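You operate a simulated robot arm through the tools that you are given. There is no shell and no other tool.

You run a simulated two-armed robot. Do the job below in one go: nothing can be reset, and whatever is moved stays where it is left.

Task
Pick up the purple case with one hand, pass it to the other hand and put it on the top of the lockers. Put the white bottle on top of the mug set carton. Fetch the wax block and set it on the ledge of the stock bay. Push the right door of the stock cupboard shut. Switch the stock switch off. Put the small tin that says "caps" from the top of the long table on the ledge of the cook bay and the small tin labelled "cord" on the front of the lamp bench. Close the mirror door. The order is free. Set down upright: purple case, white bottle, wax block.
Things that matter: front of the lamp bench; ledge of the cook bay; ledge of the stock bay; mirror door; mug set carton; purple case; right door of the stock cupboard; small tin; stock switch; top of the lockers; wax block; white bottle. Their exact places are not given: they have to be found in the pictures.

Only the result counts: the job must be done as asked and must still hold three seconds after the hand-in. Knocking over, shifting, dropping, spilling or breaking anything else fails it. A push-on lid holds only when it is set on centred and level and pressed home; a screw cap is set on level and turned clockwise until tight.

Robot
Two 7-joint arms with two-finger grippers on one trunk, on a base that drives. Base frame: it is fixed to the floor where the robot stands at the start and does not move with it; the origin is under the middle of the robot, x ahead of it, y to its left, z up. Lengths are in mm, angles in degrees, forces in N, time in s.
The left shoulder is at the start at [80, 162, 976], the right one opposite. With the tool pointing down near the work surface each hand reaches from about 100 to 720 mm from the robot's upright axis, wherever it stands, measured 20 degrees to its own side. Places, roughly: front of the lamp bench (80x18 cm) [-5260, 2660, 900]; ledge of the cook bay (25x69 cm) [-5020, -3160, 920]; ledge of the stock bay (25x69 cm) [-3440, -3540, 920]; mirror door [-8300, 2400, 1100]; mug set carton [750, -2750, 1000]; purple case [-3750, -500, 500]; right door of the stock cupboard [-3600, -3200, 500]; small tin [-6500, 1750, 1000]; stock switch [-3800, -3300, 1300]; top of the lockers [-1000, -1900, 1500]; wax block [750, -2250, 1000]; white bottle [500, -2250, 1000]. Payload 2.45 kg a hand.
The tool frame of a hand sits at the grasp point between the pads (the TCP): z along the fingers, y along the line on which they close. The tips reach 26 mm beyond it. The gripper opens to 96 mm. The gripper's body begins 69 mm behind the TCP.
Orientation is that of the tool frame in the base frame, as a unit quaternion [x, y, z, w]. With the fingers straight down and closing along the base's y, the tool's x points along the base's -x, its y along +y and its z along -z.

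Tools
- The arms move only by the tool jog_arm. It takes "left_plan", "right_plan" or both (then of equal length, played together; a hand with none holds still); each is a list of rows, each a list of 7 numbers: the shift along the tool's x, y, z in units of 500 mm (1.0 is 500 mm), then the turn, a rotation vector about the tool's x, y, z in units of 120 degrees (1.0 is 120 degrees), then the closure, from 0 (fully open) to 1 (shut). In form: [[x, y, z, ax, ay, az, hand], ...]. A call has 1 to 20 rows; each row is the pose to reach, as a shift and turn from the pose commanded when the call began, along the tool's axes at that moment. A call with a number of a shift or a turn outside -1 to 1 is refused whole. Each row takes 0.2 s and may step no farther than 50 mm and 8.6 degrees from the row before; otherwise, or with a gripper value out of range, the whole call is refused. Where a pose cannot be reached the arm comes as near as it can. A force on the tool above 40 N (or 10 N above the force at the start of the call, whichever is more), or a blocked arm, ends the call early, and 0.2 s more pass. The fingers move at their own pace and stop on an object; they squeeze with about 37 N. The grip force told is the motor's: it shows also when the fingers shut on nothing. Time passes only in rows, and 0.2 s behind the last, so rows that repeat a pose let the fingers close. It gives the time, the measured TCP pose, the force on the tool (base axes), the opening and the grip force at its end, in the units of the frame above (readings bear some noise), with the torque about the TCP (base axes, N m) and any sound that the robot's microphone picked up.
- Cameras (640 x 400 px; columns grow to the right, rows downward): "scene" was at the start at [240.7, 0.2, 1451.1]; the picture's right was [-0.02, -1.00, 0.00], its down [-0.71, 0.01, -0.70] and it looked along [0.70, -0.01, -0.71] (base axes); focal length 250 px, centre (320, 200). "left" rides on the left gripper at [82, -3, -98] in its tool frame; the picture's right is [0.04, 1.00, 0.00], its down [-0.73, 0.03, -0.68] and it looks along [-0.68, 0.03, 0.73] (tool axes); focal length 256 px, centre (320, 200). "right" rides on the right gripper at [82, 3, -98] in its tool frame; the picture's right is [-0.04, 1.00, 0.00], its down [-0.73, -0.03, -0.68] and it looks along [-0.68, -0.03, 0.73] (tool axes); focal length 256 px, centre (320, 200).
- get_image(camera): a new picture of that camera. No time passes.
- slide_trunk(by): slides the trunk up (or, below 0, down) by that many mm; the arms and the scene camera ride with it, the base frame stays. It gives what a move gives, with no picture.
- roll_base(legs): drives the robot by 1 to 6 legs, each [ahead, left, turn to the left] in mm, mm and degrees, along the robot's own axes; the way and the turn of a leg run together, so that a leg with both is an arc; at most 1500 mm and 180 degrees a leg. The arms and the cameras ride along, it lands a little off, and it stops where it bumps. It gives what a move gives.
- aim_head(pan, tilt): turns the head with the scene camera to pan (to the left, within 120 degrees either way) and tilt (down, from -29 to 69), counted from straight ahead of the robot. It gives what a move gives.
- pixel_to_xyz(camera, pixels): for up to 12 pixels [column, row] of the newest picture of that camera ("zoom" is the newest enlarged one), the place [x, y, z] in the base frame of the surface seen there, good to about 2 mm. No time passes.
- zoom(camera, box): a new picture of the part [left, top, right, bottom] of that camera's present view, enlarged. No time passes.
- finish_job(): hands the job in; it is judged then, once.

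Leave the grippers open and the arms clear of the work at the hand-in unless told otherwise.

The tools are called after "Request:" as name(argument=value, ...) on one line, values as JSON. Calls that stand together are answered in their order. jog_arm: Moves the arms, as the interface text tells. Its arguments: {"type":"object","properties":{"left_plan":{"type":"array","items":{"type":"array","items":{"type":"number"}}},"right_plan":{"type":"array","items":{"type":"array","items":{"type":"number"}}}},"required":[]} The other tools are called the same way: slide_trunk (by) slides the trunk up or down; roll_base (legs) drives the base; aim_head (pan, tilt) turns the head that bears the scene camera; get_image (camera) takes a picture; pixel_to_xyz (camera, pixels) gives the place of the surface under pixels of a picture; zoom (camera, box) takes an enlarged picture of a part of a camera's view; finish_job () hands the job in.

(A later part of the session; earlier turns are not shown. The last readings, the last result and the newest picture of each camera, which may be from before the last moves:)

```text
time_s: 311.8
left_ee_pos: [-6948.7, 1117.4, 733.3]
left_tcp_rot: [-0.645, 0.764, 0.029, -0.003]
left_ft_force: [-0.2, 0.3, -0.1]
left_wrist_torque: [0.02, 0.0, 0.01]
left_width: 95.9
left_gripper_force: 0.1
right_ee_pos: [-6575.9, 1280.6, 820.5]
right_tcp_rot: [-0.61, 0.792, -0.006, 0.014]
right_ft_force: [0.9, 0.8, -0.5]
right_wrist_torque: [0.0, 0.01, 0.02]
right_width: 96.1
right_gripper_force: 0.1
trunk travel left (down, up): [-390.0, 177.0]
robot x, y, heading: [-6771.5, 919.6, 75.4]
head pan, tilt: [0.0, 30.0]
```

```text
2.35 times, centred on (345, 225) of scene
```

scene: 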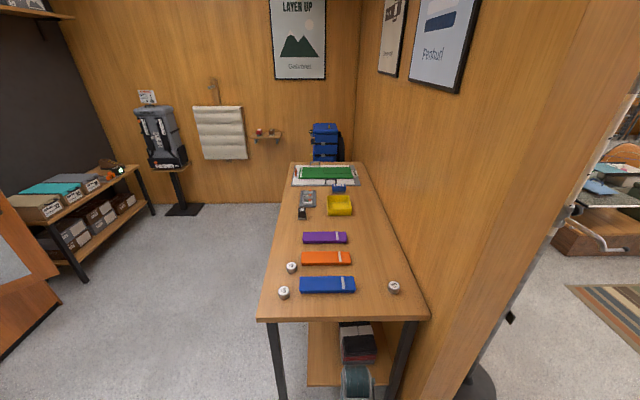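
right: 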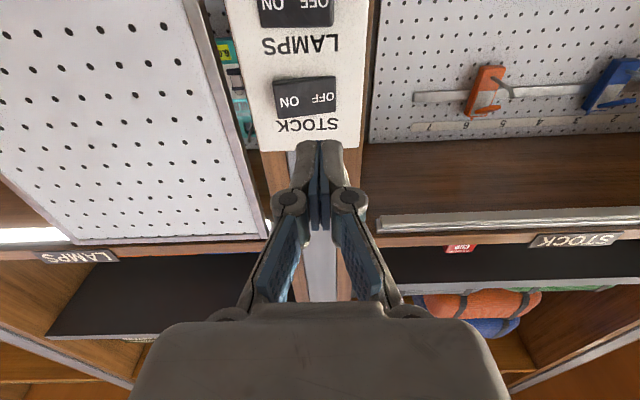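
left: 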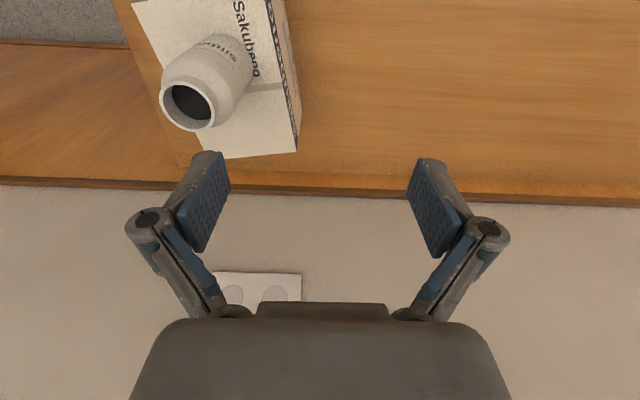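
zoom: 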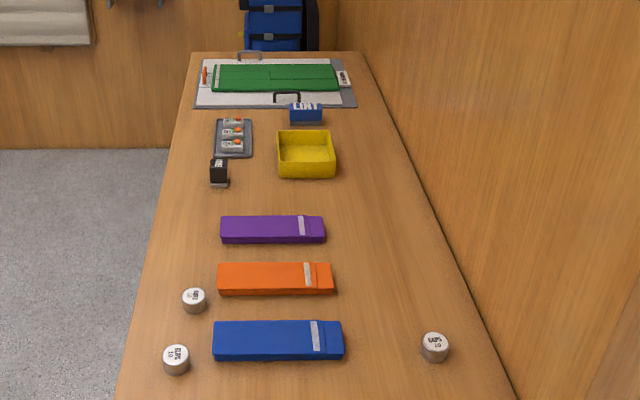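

CAPS is the right tin, CORD the upper left one, CLIPS stays. I measure them.

Request:
pixel_to_xyz(camera="zoom", pixels=[[435, 340], [423, 345], [447, 345], [435, 333], [435, 355], [194, 296], [184, 299], [205, 299], [194, 308], [176, 352], [164, 356], [189, 356]])

Request:
pixel_to_xyz(camera="scene", pixels=[[268, 312], [425, 312], [345, 312], [300, 312], [330, 285], [325, 258], [400, 240]])

```text
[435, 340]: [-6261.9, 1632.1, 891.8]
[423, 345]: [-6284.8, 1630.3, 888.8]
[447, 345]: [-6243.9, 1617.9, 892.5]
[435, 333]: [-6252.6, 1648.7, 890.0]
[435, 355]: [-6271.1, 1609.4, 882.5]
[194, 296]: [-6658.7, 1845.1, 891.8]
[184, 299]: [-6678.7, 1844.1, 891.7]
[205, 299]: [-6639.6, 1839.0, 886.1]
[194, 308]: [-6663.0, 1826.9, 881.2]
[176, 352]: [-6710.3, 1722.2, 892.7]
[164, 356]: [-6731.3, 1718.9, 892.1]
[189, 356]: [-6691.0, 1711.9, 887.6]
```

```text
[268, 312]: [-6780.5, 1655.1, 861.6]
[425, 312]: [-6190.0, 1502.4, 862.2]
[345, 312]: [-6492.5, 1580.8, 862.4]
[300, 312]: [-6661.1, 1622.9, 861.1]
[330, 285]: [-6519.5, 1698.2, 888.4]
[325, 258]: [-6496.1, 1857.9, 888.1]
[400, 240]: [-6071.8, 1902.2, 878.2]
```

Before going near the wall on the right side, I check the right arm's elbow posture.

Request:
aim_head(pan=-25, tilt=65)

Request:
get_image(camera="scene")

Request:
pixel_to_xyz(camera="scene", pixels=[[400, 330], [380, 300], [440, 330], [360, 280], [330, 250]])

```text
time_s: 312.9
left_ee_pos: [-6948.4, 1115.4, 734.1]
left_tcp_rot: [-0.645, 0.764, 0.029, -0.003]
left_ft_force: [-0.3, -0.4, -0.3]
left_wrist_torque: [0.0, 0.0, 0.01]
left_width: 96.1
left_gripper_force: 0.1
right_ee_pos: [-6576.9, 1282.4, 819.9]
right_tcp_rot: [-0.611, 0.792, -0.006, 0.014]
right_ft_force: [0.2, -0.8, -0.1]
right_wrist_torque: [0.02, 0.01, 0.0]
right_width: 95.8
right_gripper_force: 0.1
trunk travel left (down, up): [-390.0, 177.0]
robot x, y, heading: [-6767.0, 913.8, 75.5]
head pan, tilt: [-25.0, 65.0]
```

```text
taken
```

scene: 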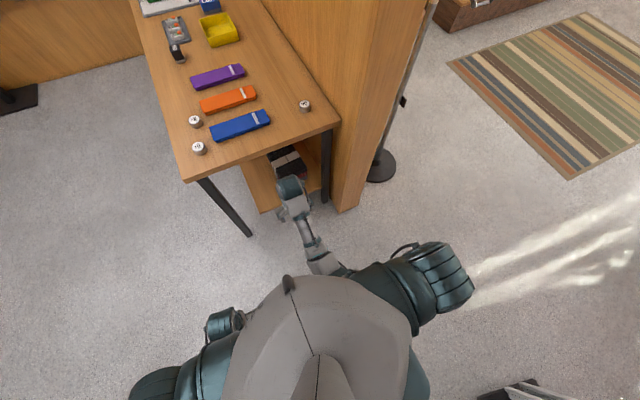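

```text
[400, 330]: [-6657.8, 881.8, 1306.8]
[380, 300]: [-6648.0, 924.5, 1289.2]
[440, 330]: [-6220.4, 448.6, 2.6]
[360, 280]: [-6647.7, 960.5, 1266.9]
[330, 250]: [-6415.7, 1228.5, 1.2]
```

The right elbow hangs low now, so the robot is narrow enough. I raise the trunk by 120, lift the left hand, and drive up to the table.

Request:
slide_trunk(by=120)

Request:
jog_arm(left_plan=[[0, 0, -0.03, 0, 0, 0, 0], [-0.02, 0, -0.07, 0, 0, 0, 0], [-0.04, 0, -0.11, 0, 0, 0, 0], [-0.06, 0, -0.15, 0, 0, 0, 0], [-0.08, 0, -0.18, 0, 0, 0, 0], [-0.08, 0, -0.2, 0, 0, 0, 0]])

Request:
aim_head(pan=0, tilt=50)

Request:
roll_base(legs=[[200, -98, 1.0], [195, 0, 0]])

Request:
get_image(camera="scene")

```text
time_s: 314.4
left_ee_pos: [-6948.4, 1115.6, 854.5]
left_tcp_rot: [-0.644, 0.765, 0.029, -0.003]
left_ft_force: [-0.2, -0.3, -0.6]
left_wrist_torque: [-0.03, 0.01, -0.02]
left_width: 96.1
left_gripper_force: 0.0
right_ee_pos: [-6576.9, 1281.6, 940.7]
right_tcp_rot: [-0.61, 0.792, -0.005, 0.013]
right_ft_force: [-0.1, -1.0, 0.1]
right_wrist_torque: [0.01, 0.0, -0.01]
right_width: 95.9
right_gripper_force: 0.0
trunk travel left (down, up): [-510.0, 57.0]
robot x, y, heading: [-6768.6, 916.0, 75.7]
head pan, tilt: [-25.0, 65.0]
```

```text
time_s: 315.8
left_ee_pos: [-6937.5, 1159.9, 932.4]
left_tcp_rot: [-0.643, 0.765, 0.029, -0.003]
left_ft_force: [0.5, -0.3, 0.0]
left_wrist_torque: [-0.01, -0.01, 0.01]
left_width: 95.8
left_gripper_force: 0.0
left hand out of reach, approached as far as the arm can: row 4, 5, 6
right_ee_pos: [-6577.2, 1281.2, 940.0]
right_tcp_rot: [-0.611, 0.791, -0.005, 0.014]
right_ft_force: [0.4, -0.6, 0.0]
right_wrist_torque: [0.01, 0.04, 0.0]
right_width: 96.1
right_gripper_force: 0.1
trunk travel left (down, up): [-510.0, 57.0]
robot x, y, heading: [-6768.6, 913.9, 75.7]
head pan, tilt: [-25.0, 65.0]
```

```text
time_s: 316.6
left_ee_pos: [-6937.4, 1160.7, 930.2]
left_tcp_rot: [-0.644, 0.765, 0.03, -0.003]
left_ft_force: [-0.6, -0.1, -0.7]
left_wrist_torque: [-0.03, -0.01, -0.01]
left_width: 95.9
left_gripper_force: 0.1
right_ee_pos: [-6576.3, 1282.2, 940.4]
right_tcp_rot: [-0.611, 0.792, -0.006, 0.015]
right_ft_force: [-1.2, -0.4, -0.2]
right_wrist_torque: [0.0, -0.01, -0.02]
right_width: 96.2
right_gripper_force: 0.0
trunk travel left (down, up): [-510.0, 57.0]
robot x, y, heading: [-6765.6, 915.3, 75.4]
head pan, tilt: [0.0, 50.0]
```

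```text
time_s: 319.5
left_ee_pos: [-6746.0, 1517.9, 931.4]
left_tcp_rot: [-0.65, 0.759, 0.03, -0.003]
left_ft_force: [-0.3, 1.1, -0.4]
left_wrist_torque: [0.0, 0.04, 0.01]
left_width: 96.1
left_gripper_force: 0.2
right_ee_pos: [-6387.2, 1644.4, 941.6]
right_tcp_rot: [-0.616, 0.788, -0.005, 0.015]
right_ft_force: [0.1, 0.0, -0.4]
right_wrist_torque: [0.0, 0.01, 0.01]
right_width: 96.1
right_gripper_force: 0.0
trunk travel left (down, up): [-510.0, 57.0]
robot x, y, heading: [-6574.9, 1276.3, 76.3]
head pan, tilt: [0.0, 50.0]
```

```text
taken
```

scene: 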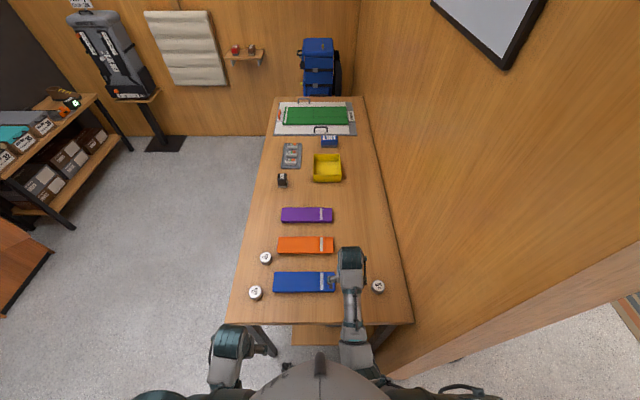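

Right hand hovers left of the CAPS tin. I move it 125 mm right and 14 mm forward over the tin.

Request:
jog_arm(right_plan=[[-0.004, -0.03, 0, 0, 0, 0, 0], [-0.01, -0.08, 0, 0, 0, 0, 0], [-0.016, -0.14, 0, 0, 0, 0, 0], [-0.022, -0.2, 0, 0, 0, 0, 0], [-0.026, -0.235, 0, 0, 0, 0, 0], [-0.0286, -0.25, 0, 0, 0, 0, 0], [-0.0286, -0.25, 0, 0, 0, 0, 0], [-0.0286, -0.25, 0, 0, 0, 0, 0], [-0.0286, -0.25, 0, 0, 0, 0, 0], [-0.0286, -0.25, 0, 0, 0, 0, 0]])

Request:
get_image(camera="right")

Request:
get_image(camera="scene")

```text
time_s: 321.7
left_ee_pos: [-6747.4, 1518.8, 931.1]
left_tcp_rot: [-0.65, 0.76, 0.029, -0.004]
left_ft_force: [-0.6, 0.1, 0.2]
left_wrist_torque: [-0.01, 0.03, 0.01]
left_width: 96.0
left_gripper_force: 0.1
right_ee_pos: [-6264.1, 1629.1, 944.1]
right_tcp_rot: [-0.616, 0.788, -0.004, 0.015]
right_ft_force: [-0.6, 0.5, 0.4]
right_wrist_torque: [0.04, 0.03, 0.01]
right_width: 96.0
right_gripper_force: 0.1
trunk travel left (down, up): [-510.0, 57.0]
robot x, y, heading: [-6575.4, 1276.3, 76.3]
head pan, tilt: [0.0, 50.0]
```

```text
taken
```

right: 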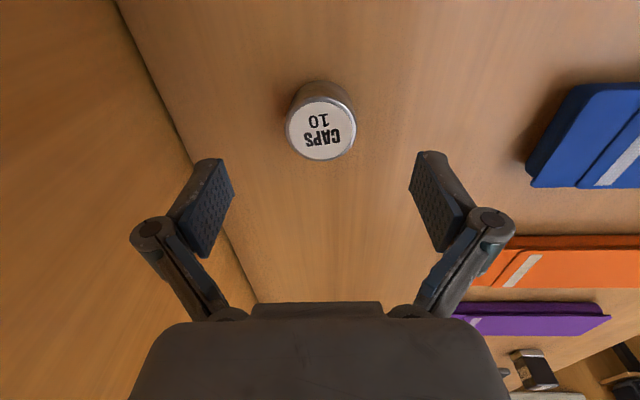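

```text
taken
```

scene: 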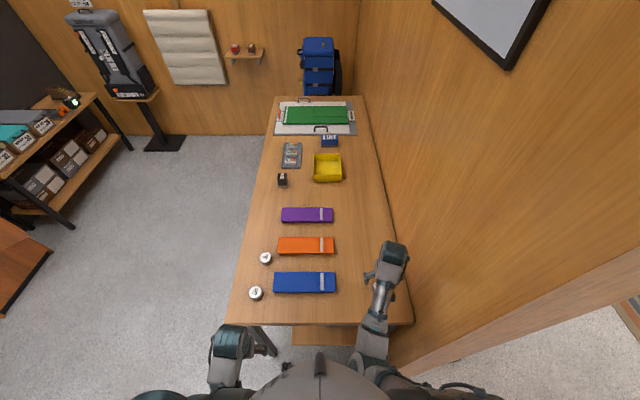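

Well aligned over CAPS. I descend to z≈891 (tips just above the table) and close.

Request:
jog_arm(right_plan=[[0, 0, 0.01, 0, 0, 0, 0], [0, 0, 0.03, 0, 0, 0, 0], [0, 0, 0.055, 0, 0, 0, 0], [0, 0, 0.08, 0, 0, 0, 0], [0, 0, 0.096, 0, 0, 0, 0], [0, 0, 0.104, 0, 0, 0, 0], [0, 0, 0.104, 0, 0, 0, 0], [0, 0, 0.104, 0, 0, 0, 0]])

Request:
get_image(camera="right")

```text
time_s: 323.5
left_ee_pos: [-6747.4, 1519.6, 931.4]
left_tcp_rot: [-0.65, 0.76, 0.029, -0.003]
left_ft_force: [-0.1, -0.8, 0.1]
left_wrist_torque: [0.0, -0.03, 0.0]
left_width: 95.7
left_gripper_force: 0.0
right_ee_pos: [-6263.6, 1631.4, 889.7]
right_tcp_rot: [-0.617, 0.787, -0.004, 0.014]
right_ft_force: [-0.3, -0.5, 0.4]
right_wrist_torque: [-0.03, -0.03, -0.03]
right_width: 95.8
right_gripper_force: 0.0
trunk travel left (down, up): [-510.0, 57.0]
robot x, y, heading: [-6576.4, 1278.0, 76.2]
head pan, tilt: [0.0, 50.0]
```

```text
taken
```

right: 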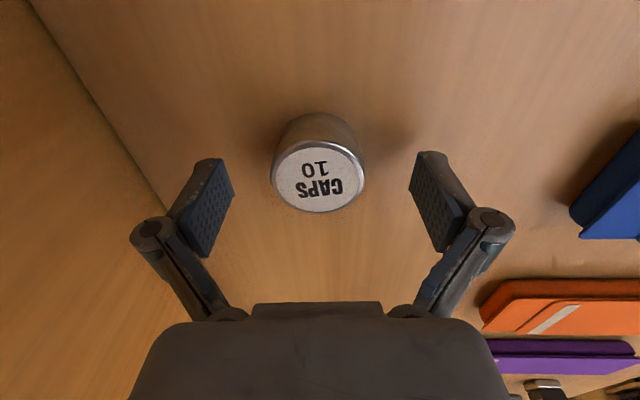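

Request:
jog_arm(right_plan=[[0, 0, 0, 0, 0, 0, 0.35], [0, 0, 0, 0, 0, 0, 0.5], [0, 0, 0, 0, 0, 0, 0.6], [0, 0, 0, 0, 0, 0, 1], [0, 0, 0, 0, 0, 0, 1], [0, 0, 0, 0, 0, 0, 1]])

Request:
jog_arm(right_plan=[[0, 0, -0.01, 0, 0, 0, 1], [0, 0, -0.03, 0, 0, 0, 1], [0, 0, -0.06, 0, 0, 0, 1], [0, 0, -0.09, 0, 0, 0, 1], [0, 0, -0.11, 0, 0, 0, 1], [0, 0, -0.12, 0, 0, 0, 1]])

Request:
get_image(camera="right")

```text
time_s: 324.9
left_ee_pos: [-6747.2, 1519.4, 932.0]
left_tcp_rot: [-0.65, 0.759, 0.03, -0.003]
left_ft_force: [0.3, 0.5, -0.3]
left_wrist_torque: [0.0, -0.01, -0.01]
left_width: 96.0
left_gripper_force: 0.0
right_ee_pos: [-6263.8, 1631.5, 890.8]
right_tcp_rot: [-0.616, 0.787, -0.004, 0.015]
right_ft_force: [0.7, 0.2, 3.4]
right_wrist_torque: [-0.01, 0.03, 0.01]
right_width: 45.5
right_gripper_force: 37.2
trunk travel left (down, up): [-510.0, 57.0]
robot x, y, heading: [-6576.1, 1275.1, 76.4]
head pan, tilt: [0.0, 50.0]
```

```text
time_s: 326.3
left_ee_pos: [-6746.7, 1520.7, 931.1]
left_tcp_rot: [-0.65, 0.76, 0.03, -0.003]
left_ft_force: [0.5, -0.6, 0.4]
left_wrist_torque: [-0.02, 0.02, -0.01]
left_width: 96.0
left_gripper_force: 0.2
right_ee_pos: [-6265.1, 1629.1, 951.8]
right_tcp_rot: [-0.616, 0.788, -0.005, 0.015]
right_ft_force: [0.3, 0.0, -1.3]
right_wrist_torque: [0.05, -0.01, 0.0]
right_width: 45.5
right_gripper_force: 37.4
trunk travel left (down, up): [-510.0, 57.0]
robot x, y, heading: [-6581.2, 1279.4, 76.1]
head pan, tilt: [0.0, 50.0]
```

```text
taken
```

right: 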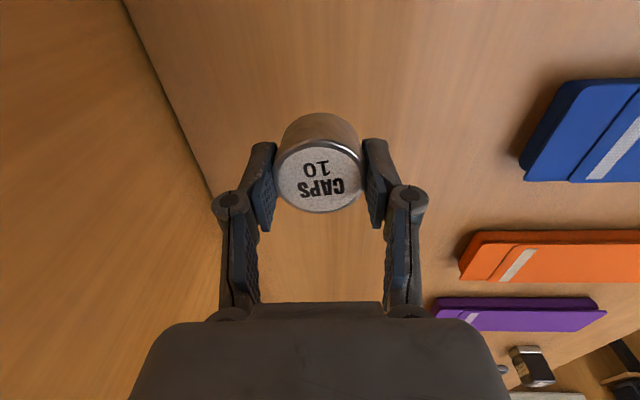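

CAPS is held. Now CORD with the left hand: I straighten its slight tilt, turn it by 20° to keep clear of the orange bar, and bring it over CORD, passing high above CLIPS.

Request:
jog_arm(left_plan=[[-0.03, -0.003, -0.02, 0.002, 0.001, 0.01, 0], [-0.07, -0.008, -0.045, 0.004, 0.002, 0.02, 0], [-0.12, -0.013, -0.065, 0.006, 0.004, 0.04, 0], [-0.18, -0.02, -0.075, 0.008, 0.005, 0.06, 0], [-0.25, -0.028, -0.075, 0.011, 0.006, 0.08, 0.1], [-0.32, -0.036, -0.075, 0.014, 0.008, 0.1, 0.2], [-0.39, -0.044, -0.072, 0.017, 0.01, 0.12, 0.27], [-0.46, -0.052, -0.07, 0.02, 0.011, 0.135, 0.27], [-0.53, -0.06, -0.068, 0.022, 0.013, 0.15, 0.27], [-0.59, -0.066, -0.065, 0.024, 0.0143, 0.16, 0.27], [-0.635, -0.071, -0.063, 0.025, 0.0143, 0.167, 0.27], [-0.66, -0.074, -0.061, 0.025, 0.0143, 0.167, 0.27], [-0.66, -0.074, -0.061, 0.025, 0.0143, 0.167, 0.27], [-0.66, -0.074, -0.061, 0.025, 0.0143, 0.167, 0.27], [-0.66, -0.074, -0.061, 0.025, 0.0143, 0.167, 0.27]])

Request:
get_image(camera="left")

Request:
get_image(camera="scene")

```text
time_s: 329.5
left_ee_pos: [-6657.3, 1838.6, 971.3]
left_tcp_rot: [-0.507, 0.862, -0.001, -0.003]
left_ft_force: [0.3, 0.3, 0.0]
left_wrist_torque: [0.0, -0.01, -0.02]
left_width: 69.9
left_gripper_force: 0.1
left hand out of reach, approached as far as the arm can: row 2, 3, 4, 5, 6, 7, 8
right_ee_pos: [-6265.4, 1630.5, 951.7]
right_tcp_rot: [-0.615, 0.788, -0.006, 0.015]
right_ft_force: [0.4, -0.6, -1.6]
right_wrist_torque: [0.0, 0.0, 0.03]
right_width: 45.6
right_gripper_force: 36.5
trunk travel left (down, up): [-510.0, 57.0]
robot x, y, heading: [-6575.5, 1281.3, 76.5]
head pan, tilt: [0.0, 50.0]
```

```text
taken
```

left: 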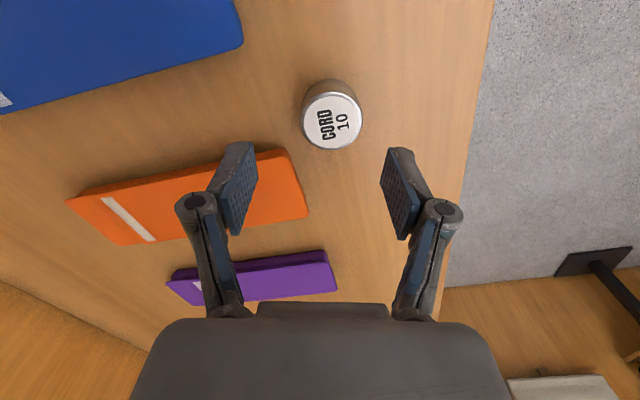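

```text
taken
```

scene: 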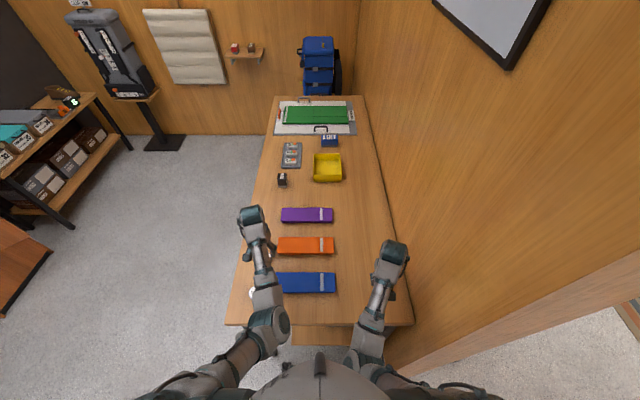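

I check the CORD position via the left camera and the forearm height near CLIPS.

Request:
pixel_to_xyz(camera="left", pixels=[[334, 124], [310, 124], [358, 124], [334, 104], [334, 144]])

Request:
pixel_to_xyz(camera="scene", pixels=[[262, 295], [266, 320], [252, 293], [262, 265]])

Request:
jog_arm(left_plan=[[0, 0, 0, 0, 0, 0, 0.27], [0, 0, 0, 0, 0, 0, 0.27], [0, 0, 0, 0, 0, 0, 0.27]])

Request:
get_image(camera="left")

```text
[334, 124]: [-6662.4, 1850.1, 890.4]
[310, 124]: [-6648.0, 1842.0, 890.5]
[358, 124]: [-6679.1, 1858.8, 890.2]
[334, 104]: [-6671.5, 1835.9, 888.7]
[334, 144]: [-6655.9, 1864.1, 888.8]
```

```text
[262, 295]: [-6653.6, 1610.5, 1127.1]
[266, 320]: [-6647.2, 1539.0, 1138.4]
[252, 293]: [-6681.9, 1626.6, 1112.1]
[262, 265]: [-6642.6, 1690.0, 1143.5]
```

```text
time_s: 330.3
left_ee_pos: [-6658.4, 1839.9, 971.1]
left_tcp_rot: [-0.507, 0.862, 0.0, -0.002]
left_ft_force: [1.2, 0.5, 0.1]
left_wrist_torque: [0.01, 0.01, -0.01]
left_width: 70.0
left_gripper_force: 0.2
right_ee_pos: [-6262.9, 1629.6, 952.6]
right_tcp_rot: [-0.616, 0.787, -0.005, 0.014]
right_ft_force: [0.6, -0.3, -0.9]
right_wrist_torque: [-0.01, 0.0, -0.01]
right_width: 45.4
right_gripper_force: 36.7
trunk travel left (down, up): [-510.0, 57.0]
robot x, y, heading: [-6572.8, 1279.5, 76.2]
head pan, tilt: [0.0, 50.0]
```

```text
taken
```

left: 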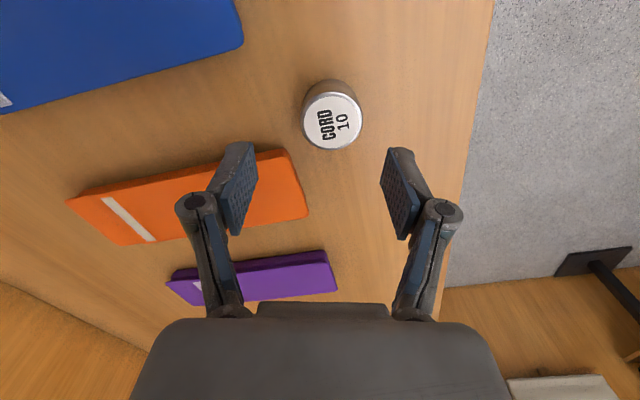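

I measure the orange bar's near corner to be sure that the finger clears it.

Request:
pixel_to_xyz(camera="left", pixels=[[284, 155], [302, 210], [260, 156], [295, 185]])

```text
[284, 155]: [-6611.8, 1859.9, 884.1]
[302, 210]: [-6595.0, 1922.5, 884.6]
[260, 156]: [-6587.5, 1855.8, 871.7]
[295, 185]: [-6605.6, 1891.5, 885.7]
```

The bar's corner is 33 mm off in the finger's free direction: clear. I shift by 6 mm/10 mm and descend on CORD, then close.

Request:
jog_arm(left_plan=[[-0.006, 0.01, 0, 0, 0, 0, 0.27], [-0.012, 0.02, 0.01, 0, 0, 0, 0.27], [-0.012, 0.021, 0.03, 0, 0, 0, 0.27], [-0.012, 0.021, 0.06, 0, 0, 0, 0.27], [-0.012, 0.021, 0.09, 0, 0, 0, 0.27], [-0.012, 0.021, 0.12, 0, 0, 0, 0.27], [-0.012, 0.021, 0.145, 0, 0, 0, 0.27], [-0.012, 0.021, 0.157, 0, 0, 0, 0.27], [-0.012, 0.021, 0.157, 0, 0, 0, 0.27], [-0.012, 0.021, 0.157, 0, 0, 0, 0.27]])

Request:
get_image(camera="left")

```text
time_s: 332.5
left_ee_pos: [-6664.3, 1848.5, 894.0]
left_tcp_rot: [-0.508, 0.862, -0.001, -0.003]
left_ft_force: [0.0, -0.1, 0.5]
left_wrist_torque: [-0.01, 0.01, 0.0]
left_width: 69.8
left_gripper_force: 0.0
right_ee_pos: [-6263.2, 1630.5, 953.6]
right_tcp_rot: [-0.615, 0.788, -0.005, 0.015]
right_ft_force: [-0.7, 0.4, -0.5]
right_wrist_torque: [0.02, 0.01, -0.02]
right_width: 45.6
right_gripper_force: 36.9
trunk travel left (down, up): [-510.0, 57.0]
robot x, y, heading: [-6575.8, 1280.8, 76.4]
head pan, tilt: [0.0, 50.0]
```

```text
taken
```

left: 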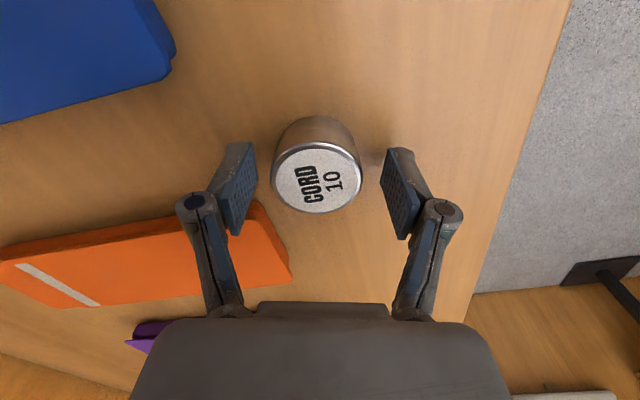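

Centred. I close on CORD and lift it.

Request:
jog_arm(left_plan=[[0, 0, 0.003, 0, 0, 0, 0.4], [0, 0, 0.005, 0, 0, 0, 0.5], [0, 0, 0.005, 0, 0, 0, 0.6], [0, 0, 0.005, 0, 0, 0, 1], [0, 0, 0.005, 0, 0, 0, 1], [0, 0, 0.005, 0, 0, 0, 1]])

Request:
jog_arm(left_plan=[[0, 0, -0.01, 0, 0, 0, 1], [0, 0, -0.03, 0, 0, 0, 1], [0, 0, -0.06, 0, 0, 0, 1], [0, 0, -0.1, 0, 0, 0, 1], [0, 0, -0.14, 0, 0, 0, 1], [0, 0, -0.16, 0, 0, 0, 1]])

Request:
get_image(camera="left")

```text
time_s: 333.9
left_ee_pos: [-6664.2, 1848.8, 890.6]
left_tcp_rot: [-0.507, 0.862, 0.0, -0.002]
left_ft_force: [-0.4, 0.5, 5.7]
left_wrist_torque: [0.0, 0.01, 0.07]
left_width: 45.6
left_gripper_force: 36.8
right_ee_pos: [-6264.7, 1629.9, 951.8]
right_tcp_rot: [-0.616, 0.788, -0.005, 0.015]
right_ft_force: [-0.1, -0.2, 0.2]
right_wrist_torque: [0.01, -0.01, 0.02]
right_width: 45.6
right_gripper_force: 37.1
trunk travel left (down, up): [-510.0, 57.0]
robot x, y, heading: [-6577.1, 1277.0, 76.3]
head pan, tilt: [0.0, 50.0]
```

```text
time_s: 335.3
left_ee_pos: [-6664.1, 1849.3, 968.8]
left_tcp_rot: [-0.508, 0.861, -0.002, -0.002]
left_ft_force: [-0.7, 0.0, -0.9]
left_wrist_torque: [-0.03, -0.02, -0.02]
left_width: 45.9
left_gripper_force: 37.8
right_ee_pos: [-6264.3, 1630.6, 951.8]
right_tcp_rot: [-0.615, 0.788, -0.006, 0.016]
right_ft_force: [0.2, 0.2, -0.4]
right_wrist_torque: [-0.01, 0.01, -0.01]
right_width: 45.5
right_gripper_force: 36.7
trunk travel left (down, up): [-510.0, 57.0]
robot x, y, heading: [-6575.7, 1278.0, 75.9]
head pan, tilt: [0.0, 50.0]
```

```text
taken
```

left: 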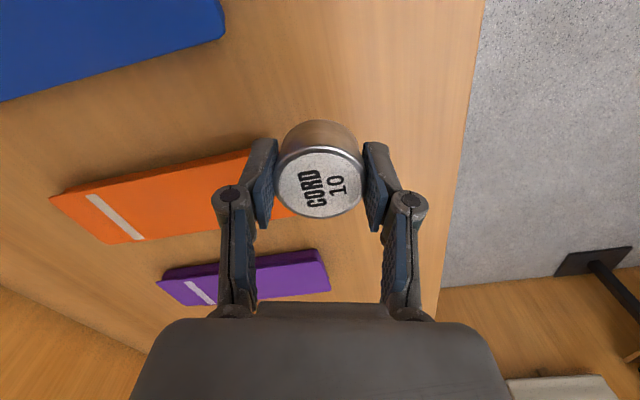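

Both tins are held. The mirror wardrobe is close, so I look at it from here (to the left).

Request:
aim_head(pan=65, tilt=25)

Request:
get_image(camera="scene")

Request:
zoom(camera="scene", box=[180, 50, 480, 300])

```text
time_s: 336.7
left_ee_pos: [-6662.6, 1848.9, 967.8]
left_tcp_rot: [-0.507, 0.862, -0.002, -0.003]
left_ft_force: [0.1, -1.0, -0.3]
left_wrist_torque: [0.03, 0.01, 0.03]
left_width: 45.8
left_gripper_force: 37.3
right_ee_pos: [-6264.3, 1629.9, 952.4]
right_tcp_rot: [-0.616, 0.788, -0.007, 0.015]
right_ft_force: [-0.5, 0.0, -0.7]
right_wrist_torque: [0.02, 0.01, -0.03]
right_width: 45.5
right_gripper_force: 36.9
trunk travel left (down, up): [-510.0, 57.0]
robot x, y, heading: [-6572.7, 1278.1, 76.1]
head pan, tilt: [65.0, 25.0]
```

```text
taken
```

scene: 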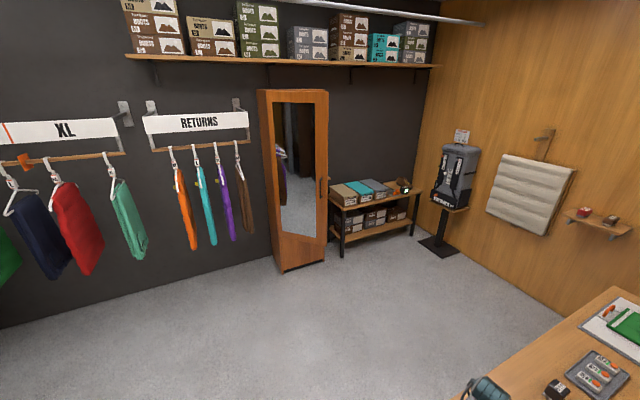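

```text
1.60 times, centred on (330, 175) of scene
```

zoom: 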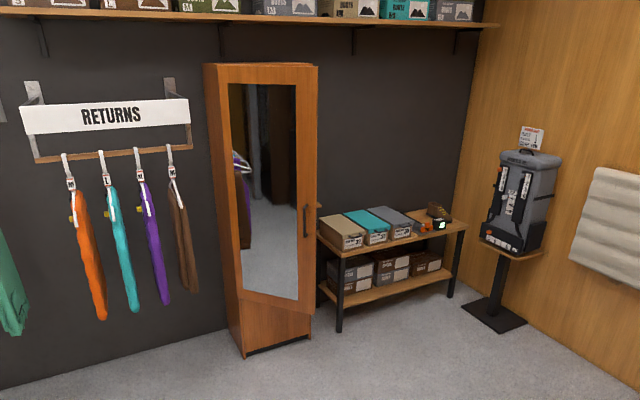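

The mirror door (hinge left, handle right at (320,190)) stands ajar. I measure its edges.

Request:
pixel_to_xyz(camera="zoom", pixels=[[215, 70], [314, 70], [222, 200], [312, 200], [312, 290], [235, 280], [307, 220], [270, 330], [245, 350], [308, 335], [270, 200], [318, 100]])

Request:
zoom(camera="scene", box=[245, 170, 345, 280])

```text
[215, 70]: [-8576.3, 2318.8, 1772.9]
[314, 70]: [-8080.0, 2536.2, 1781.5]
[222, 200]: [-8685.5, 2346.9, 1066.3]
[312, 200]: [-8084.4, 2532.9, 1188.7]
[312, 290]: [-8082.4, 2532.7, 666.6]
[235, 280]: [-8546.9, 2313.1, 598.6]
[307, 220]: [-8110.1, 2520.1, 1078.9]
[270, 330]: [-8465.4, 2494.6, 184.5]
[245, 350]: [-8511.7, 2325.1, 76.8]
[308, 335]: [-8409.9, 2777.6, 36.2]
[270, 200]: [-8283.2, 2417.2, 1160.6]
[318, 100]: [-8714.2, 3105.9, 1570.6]
```

```text
3.64 times, centred on (295, 225) of scene
```

zoom: 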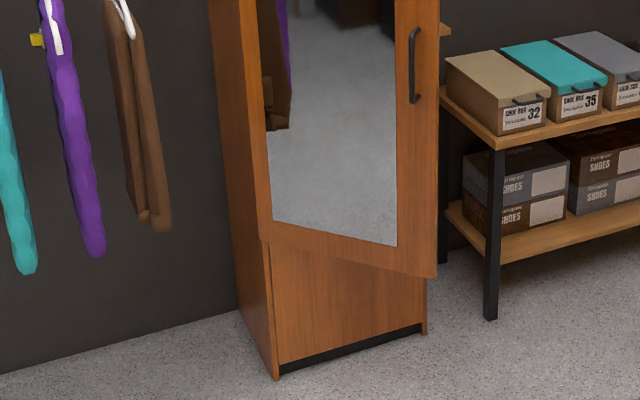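

The mirror door is about 50° open, its hinge on the left. I'd rather push it with an empty hand, so I first take CORD to the lamp bench. I back away from the table with both tins held high.

Request:
roll_base(legs=[[-420, 0, 0.5]])

Request:
jog_arm(left_plan=[[0.03, 0, 0, 0, 0, -0.02, 1], [0.08, 0, 0.01, 0, 0, -0.05, 1], [0.14, 0, 0.02, 0, 0, -0.08, 1], [0.2, 0, 0.03, 0, 0, -0.11, 1], [0.25, 0, 0.04, 0, 0, -0.14, 1], [0.28, 0, 0.05, 0, 0, -0.16, 1], [0.3, 0, 0.06, 0, 0, -0.167, 1]], right_plan=[[0, 0.03, 0, 0, 0, 0, 1], [0, 0.08, 0, 0, 0, 0, 1], [0, 0.13, 0, 0, 0, 0, 1], [0, 0.18, 0, 0, 0, 0, 1], [0, 0.22, 0, 0, 0, 0, 1], [0, 0.24, 0, 0, 0, 0, 1], [0, 0.25, 0, 0, 0, 0, 1]])

Request:
get_image(camera="scene")

```text
time_s: 339.2
left_ee_pos: [-6761.5, 1456.7, 968.3]
left_tcp_rot: [-0.508, 0.861, -0.002, -0.002]
left_ft_force: [-0.3, 0.3, -1.2]
left_wrist_torque: [0.0, 0.01, 0.0]
left_width: 45.7
left_gripper_force: 37.3
right_ee_pos: [-6358.9, 1239.7, 953.5]
right_tcp_rot: [-0.616, 0.788, -0.006, 0.016]
right_ft_force: [-0.2, 0.2, 0.7]
right_wrist_torque: [0.0, -0.01, -0.01]
right_width: 45.6
right_gripper_force: 36.7
trunk travel left (down, up): [-510.0, 57.0]
robot x, y, heading: [-6668.2, 886.8, 76.5]
head pan, tilt: [65.0, 25.0]
```

```text
time_s: 340.8
left_ee_pos: [-6837.3, 1323.5, 940.6]
left_tcp_rot: [-0.651, 0.759, 0.003, -0.003]
left_ft_force: [0.1, 0.0, -0.9]
left_wrist_torque: [0.0, 0.02, 0.03]
left_width: 45.8
left_gripper_force: 36.6
right_ee_pos: [-6467.4, 1265.2, 949.4]
right_tcp_rot: [-0.611, 0.791, -0.014, 0.029]
right_ft_force: [-0.1, -0.1, -0.7]
right_wrist_torque: [0.01, -0.02, 0.02]
right_width: 45.4
right_gripper_force: 37.0
trunk travel left (down, up): [-510.0, 57.0]
robot x, y, heading: [-6664.8, 884.1, 76.3]
head pan, tilt: [65.0, 25.0]
```

```text
taken
```

scene: 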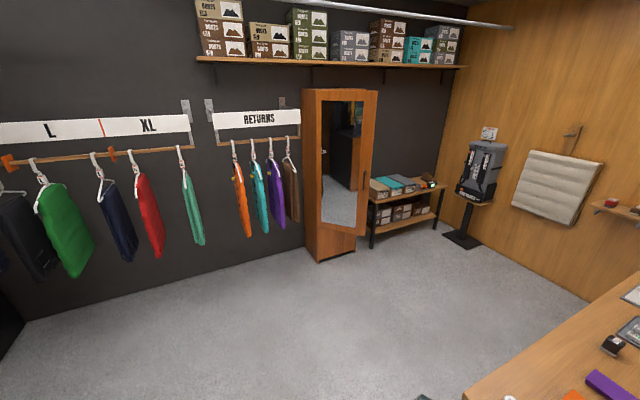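

Now strafe right (east) around the partition end and go north along the lamp bench.

Request:
roll_base(legs=[[0, -780, 0], [0, -780, 0.3], [1000, 0, 0]])

Request:
aim_head(pan=40, tilt=30)

Request:
get_image(camera="scene")

```text
time_s: 353.6
left_ee_pos: [-5114.3, 1951.6, 941.6]
left_tcp_rot: [-0.66, 0.751, 0.003, -0.003]
left_ft_force: [-0.8, 0.3, -0.9]
left_wrist_torque: [0.03, 0.01, -0.01]
left_width: 45.7
left_gripper_force: 36.7
right_ee_pos: [-4746.1, 1900.6, 945.8]
right_tcp_rot: [-0.624, 0.781, -0.016, 0.025]
right_ft_force: [-0.8, 0.5, -0.1]
right_wrist_torque: [-0.02, -0.05, 0.01]
right_width: 45.6
right_gripper_force: 37.1
trunk travel left (down, up): [-510.0, 57.0]
robot x, y, heading: [-4939.6, 1517.5, 77.7]
head pan, tilt: [65.0, 25.0]
```

```text
time_s: 354.5
left_ee_pos: [-5115.9, 1950.2, 942.0]
left_tcp_rot: [-0.661, 0.75, 0.005, -0.006]
left_ft_force: [0.2, -0.2, -1.0]
left_wrist_torque: [0.01, 0.01, -0.02]
left_width: 45.4
left_gripper_force: 37.1
right_ee_pos: [-4745.0, 1898.8, 945.6]
right_tcp_rot: [-0.624, 0.781, -0.016, 0.027]
right_ft_force: [-0.6, 0.9, -1.3]
right_wrist_torque: [0.01, -0.05, 0.01]
right_width: 45.9
right_gripper_force: 37.4
trunk travel left (down, up): [-510.0, 57.0]
robot x, y, heading: [-4931.8, 1520.4, 78.0]
head pan, tilt: [40.0, 30.0]
```

```text
taken
```

scene: 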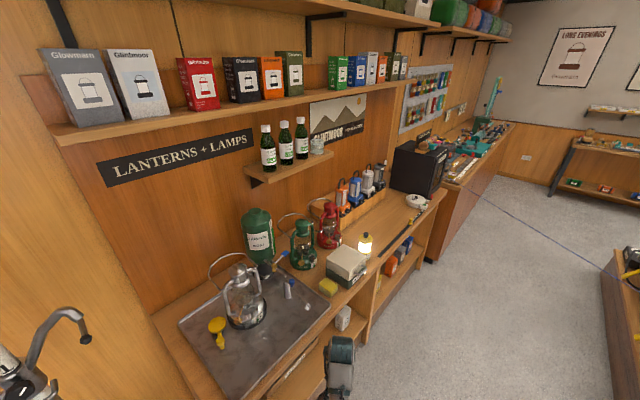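

The lamp bench: tray at its near end, then a sponge, a grey box, a lit lamp (365,245), a black strip along the front. I measure bench points to locate its front strip and a free spot.

Request:
zoom(camera="scene", box=[300, 170, 460, 330])

Request:
pixel_to_xyz(camera="scene", pixels=[[330, 305], [360, 275], [395, 240], [425, 205], [405, 215], [380, 235], [350, 262], [327, 285], [365, 245], [415, 202], [400, 225], [345, 290]])

```text
2.50 times, centred on (380, 250) of scene
```

zoom: 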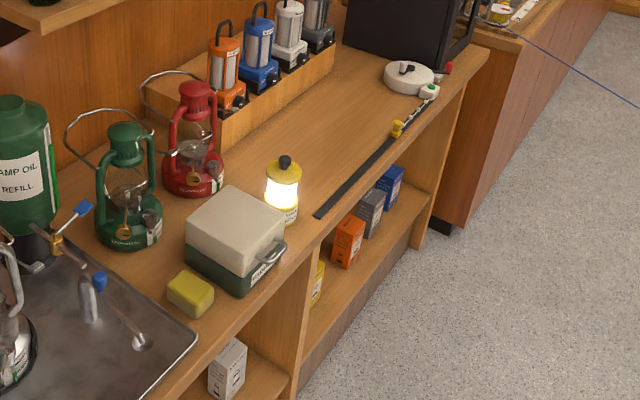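

```text
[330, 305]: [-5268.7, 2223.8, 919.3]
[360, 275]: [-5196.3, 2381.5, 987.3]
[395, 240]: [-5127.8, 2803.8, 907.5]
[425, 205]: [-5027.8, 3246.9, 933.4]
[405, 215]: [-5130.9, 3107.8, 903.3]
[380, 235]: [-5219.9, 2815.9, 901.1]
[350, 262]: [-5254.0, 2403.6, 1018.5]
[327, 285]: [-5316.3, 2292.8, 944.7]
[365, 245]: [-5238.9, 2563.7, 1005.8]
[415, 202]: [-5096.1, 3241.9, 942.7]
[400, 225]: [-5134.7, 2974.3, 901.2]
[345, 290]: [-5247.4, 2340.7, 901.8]
```

The bench top is at z≈901. A free spot lies at about (-5215,2822), between the lit lamp and the black strip. I check the room on the right (platform edge at (605,290)) before driving on.

Request:
pixel_to_xyz(camera="scene", pixels=[[604, 285], [615, 340], [338, 230], [386, 198], [430, 262], [550, 200], [600, 262], [372, 232], [390, 222]])

```text
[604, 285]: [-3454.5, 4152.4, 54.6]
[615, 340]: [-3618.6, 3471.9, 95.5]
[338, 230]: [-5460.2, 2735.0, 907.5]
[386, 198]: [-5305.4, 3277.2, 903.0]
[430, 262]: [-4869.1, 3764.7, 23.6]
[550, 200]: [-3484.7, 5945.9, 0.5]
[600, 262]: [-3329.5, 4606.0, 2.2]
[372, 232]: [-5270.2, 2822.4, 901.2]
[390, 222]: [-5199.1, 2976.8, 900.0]
```

There's plenty of room. I drive 1370 north, then turn left to face the bench.

Request:
roll_base(legs=[[1370, 0, -1.3], [0, 0, 45], [0, 0, 45]])

Request:
aim_head(pan=5, tilt=45)

Request:
get_image(camera="scene")

```text
time_s: 363.8
left_ee_pos: [-5056.2, 3041.8, 945.1]
left_tcp_rot: [0.892, -0.452, -0.009, -0.002]
left_ft_force: [7.8, 12.3, -3.5]
left_wrist_torque: [0.25, -0.18, -0.06]
left_width: 45.7
left_gripper_force: 37.7
right_ee_pos: [-4755.5, 3261.2, 948.4]
right_tcp_rot: [0.874, -0.485, 0.004, -0.032]
right_ft_force: [1.2, -0.5, -0.8]
right_wrist_torque: [-0.02, -0.01, -0.02]
right_width: 45.7
right_gripper_force: 37.2
trunk travel left (down, up): [-510.0, 57.0]
robot x, y, heading: [-4628.5, 2851.7, 122.6]
head pan, tilt: [40.0, 30.0]
stopped in leg 3: the force on the tool passed its limit at 50 N (the readings are from after the stop); the commanded pose is now the measured one
```

```text
time_s: 364.8
left_ee_pos: [-5056.2, 3040.6, 946.0]
left_tcp_rot: [0.893, -0.45, -0.009, -0.001]
left_ft_force: [4.4, 7.8, 0.6]
left_wrist_torque: [0.03, -0.03, -0.02]
left_width: 45.5
left_gripper_force: 36.9
right_ee_pos: [-4755.2, 3259.0, 946.9]
right_tcp_rot: [0.874, -0.486, 0.003, -0.031]
right_ft_force: [-0.4, -0.3, -0.7]
right_wrist_torque: [0.02, 0.0, -0.02]
right_width: 45.5
right_gripper_force: 37.2
trunk travel left (down, up): [-510.0, 57.0]
robot x, y, heading: [-4626.8, 2857.5, 122.7]
head pan, tilt: [5.0, 45.0]
```

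```text
taken
```

scene: 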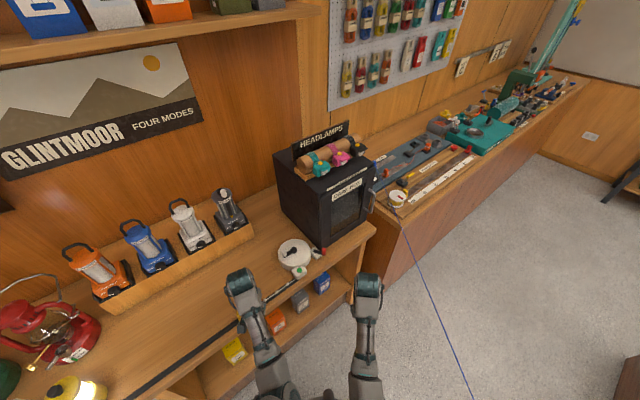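

The left hand touched something on the bench's front edge (50 N stop). I look through the left camera.

Request:
get_image(camera="left")

Request:
zoom(camera="scene", box=[180, 220, 400, 400])

```text
taken
```

left: 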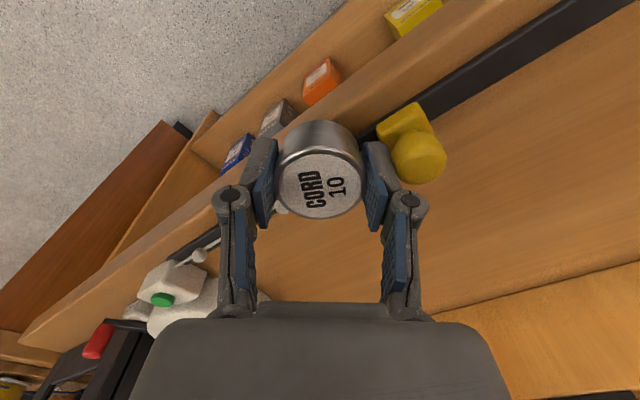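

```text
2.22 times, centred on (290, 310) of scene
```

zoom: 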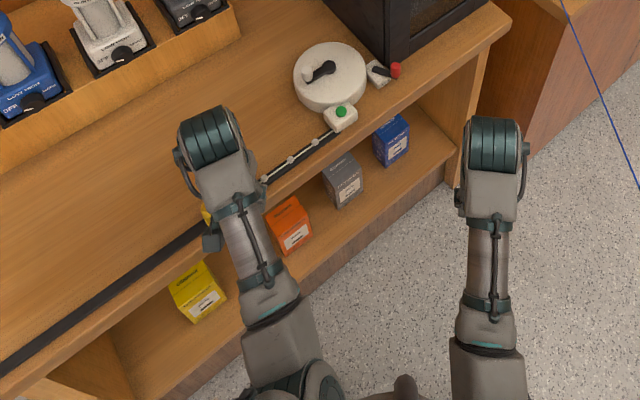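

The left finger leans on a yellow slider of a rail device at the bench's front edge. I measure the slider's place now versus before.

Request:
pixel_to_xyz(camera="left", pixels=[[400, 122], [420, 110], [418, 155], [440, 160], [395, 155], [450, 110], [385, 115]])

Request:
pixel_to_xyz(camera="scene", pixels=[[252, 317], [248, 303], [262, 305], [290, 285], [299, 267]])

```text
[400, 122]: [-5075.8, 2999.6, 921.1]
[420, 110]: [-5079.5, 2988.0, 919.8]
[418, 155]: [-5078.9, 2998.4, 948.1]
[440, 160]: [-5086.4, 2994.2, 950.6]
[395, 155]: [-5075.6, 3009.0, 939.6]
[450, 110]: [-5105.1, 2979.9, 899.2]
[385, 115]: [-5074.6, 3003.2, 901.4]
```

```text
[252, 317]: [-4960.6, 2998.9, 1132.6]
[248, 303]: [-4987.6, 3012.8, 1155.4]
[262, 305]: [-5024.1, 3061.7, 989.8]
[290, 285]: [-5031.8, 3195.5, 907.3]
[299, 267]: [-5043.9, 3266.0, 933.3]
```

The slider hasn't moved noticeably (about (-5076,2998) before and now). I turn back right by 10°, raise the trunk by 55, and back off from the bench before completing the turn.

Request:
roll_base(legs=[[0, 0, -10]])

Request:
slide_trunk(by=56)

Request:
roll_base(legs=[[-160, 0, 0], [0, 0, 53]])

Request:
get_image(camera="scene")

```text
time_s: 365.9
left_ee_pos: [-5021.3, 3108.5, 946.7]
left_tcp_rot: [0.851, -0.524, -0.009, -0.003]
left_ft_force: [0.0, 1.0, -1.3]
left_wrist_torque: [-0.04, 0.03, -0.01]
left_width: 45.6
left_gripper_force: 36.9
right_ee_pos: [-4689.0, 3274.3, 948.5]
right_tcp_rot: [0.83, -0.557, 0.006, -0.033]
right_ft_force: [0.7, -0.2, -0.8]
right_wrist_torque: [0.04, 0.03, -0.04]
right_width: 45.6
right_gripper_force: 37.2
trunk travel left (down, up): [-510.0, 57.0]
robot x, y, heading: [-4630.9, 2858.2, 113.2]
head pan, tilt: [5.0, 45.0]
```

```text
time_s: 366.9
left_ee_pos: [-5020.5, 3105.9, 1002.3]
left_tcp_rot: [0.852, -0.523, -0.009, -0.003]
left_ft_force: [0.1, -0.2, -0.2]
left_wrist_torque: [-0.02, -0.04, -0.02]
left_width: 45.7
left_gripper_force: 36.8
right_ee_pos: [-4682.0, 3275.7, 1004.4]
right_tcp_rot: [0.829, -0.558, 0.011, -0.038]
right_ft_force: [-0.2, 1.3, -0.1]
right_wrist_torque: [0.01, 0.02, 0.01]
right_width: 45.6
right_gripper_force: 36.8
trunk travel left (down, up): [-566.0, 1.0]
robot x, y, heading: [-4629.0, 2853.4, 112.9]
head pan, tilt: [5.0, 45.0]
```

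```text
time_s: 370.7
left_ee_pos: [-5006.4, 2551.5, 1003.6]
left_tcp_rot: [0.995, -0.097, -0.009, 0.002]
left_ft_force: [-1.2, -0.2, -0.9]
left_wrist_torque: [-0.02, 0.01, -0.02]
left_width: 45.8
left_gripper_force: 36.8
right_ee_pos: [-4929.5, 2922.7, 1003.0]
right_tcp_rot: [0.989, -0.139, -0.008, -0.04]
right_ft_force: [0.3, 0.0, -0.8]
right_wrist_torque: [-0.05, 0.01, 0.0]
right_width: 45.6
right_gripper_force: 36.8
trunk travel left (down, up): [-566.0, 1.0]
robot x, y, heading: [-4566.6, 2705.3, 165.1]
head pan, tilt: [5.0, 45.0]
```

```text
taken
```

scene: 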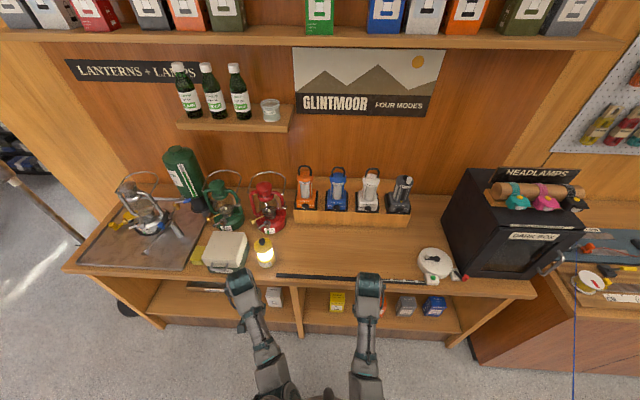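

Good view. The free area between the lit lamp (264,250), the lamp rack and the rail is around (315,250). I measure it.

Request:
pixel_to_xyz(camera="scene", pixels=[[315, 250], [300, 262], [330, 245], [345, 260], [290, 240], [264, 262], [280, 275], [330, 277], [300, 228], [400, 228], [310, 285], [270, 230]])

Request:
zoom(camera="scene", box=[220, 180, 460, 320])

```text
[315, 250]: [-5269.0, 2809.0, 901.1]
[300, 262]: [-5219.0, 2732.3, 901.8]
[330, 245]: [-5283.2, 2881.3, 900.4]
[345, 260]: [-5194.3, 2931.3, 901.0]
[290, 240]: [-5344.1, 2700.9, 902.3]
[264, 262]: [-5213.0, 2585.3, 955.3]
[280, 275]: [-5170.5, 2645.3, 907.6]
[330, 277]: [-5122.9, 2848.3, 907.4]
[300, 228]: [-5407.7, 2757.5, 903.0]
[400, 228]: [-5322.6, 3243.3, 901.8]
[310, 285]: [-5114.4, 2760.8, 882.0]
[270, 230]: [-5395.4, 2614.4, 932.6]
```

```text
2.67 times, centred on (340, 250) of scene
```

zoom: 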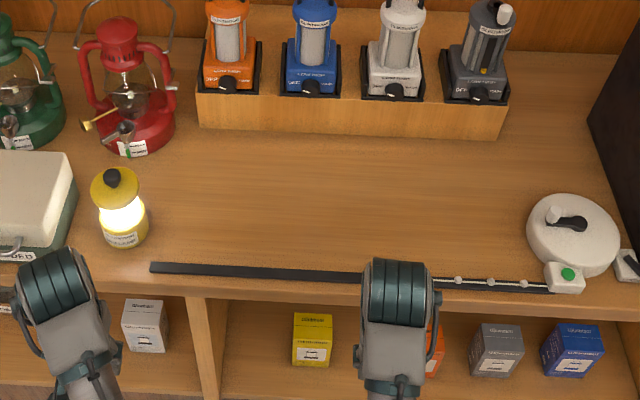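

I choose the spot T ≈ (-5222,2772). The left hand would pass the lit lamp, so I first move it 175 mm right, then drive 180 forward.

Request:
jog_arm(left_plan=[[0, -0.02, 0, 0, 0, 0, 1], [0, -0.06, 0, 0, 0, 0, 1], [0, -0.11, 0, 0, 0, 0, 1], [0, -0.17, 0, 0, 0, 0, 1], [0, -0.23, 0, 0, 0, 0, 1], [0, -0.28, 0, 0, 0, 0, 1], [0, -0.32, 0, 0, 0, 0, 1], [0, -0.345, 0, 0, 0, 0, 1], [0, -0.35, 0, 0, 0, 0, 1]], right_plan=[[0, -0.02, 0, 0, 0, 0, 1], [0, -0.05, 0, 0, 0, 0, 1], [0, -0.08, 0, 0, 0, 0, 1], [0, -0.11, 0, 0, 0, 0, 1], [0, -0.14, 0, 0, 0, 0, 1], [0, -0.17, 0, 0, 0, 0, 1], [0, -0.2, 0, 0, 0, 0, 1], [0, -0.22, 0, 0, 0, 0, 1], [0, -0.22, 0, 0, 0, 0, 1]])

Request:
get_image(camera="scene")

```text
time_s: 372.7
left_ee_pos: [-4976.0, 2710.0, 999.8]
left_tcp_rot: [0.995, -0.094, -0.017, 0.014]
left_ft_force: [0.1, -0.2, -0.1]
left_wrist_torque: [-0.01, -0.02, -0.01]
left_width: 45.5
left_gripper_force: 36.7
left hand out of reach, approached as far as the arm can: row 5, 6
right_ee_pos: [-4900.5, 3030.5, 1012.5]
right_tcp_rot: [0.99, -0.139, -0.009, -0.039]
right_ft_force: [0.2, 0.6, -1.4]
right_wrist_torque: [0.02, 0.0, 0.02]
right_width: 45.6
right_gripper_force: 36.6
trunk travel left (down, up): [-566.0, 1.0]
robot x, y, heading: [-4566.5, 2707.5, 164.9]
head pan, tilt: [5.0, 45.0]
```

```text
taken
```

scene: 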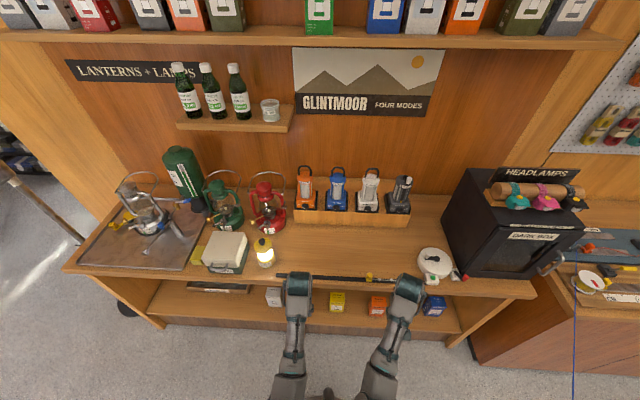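

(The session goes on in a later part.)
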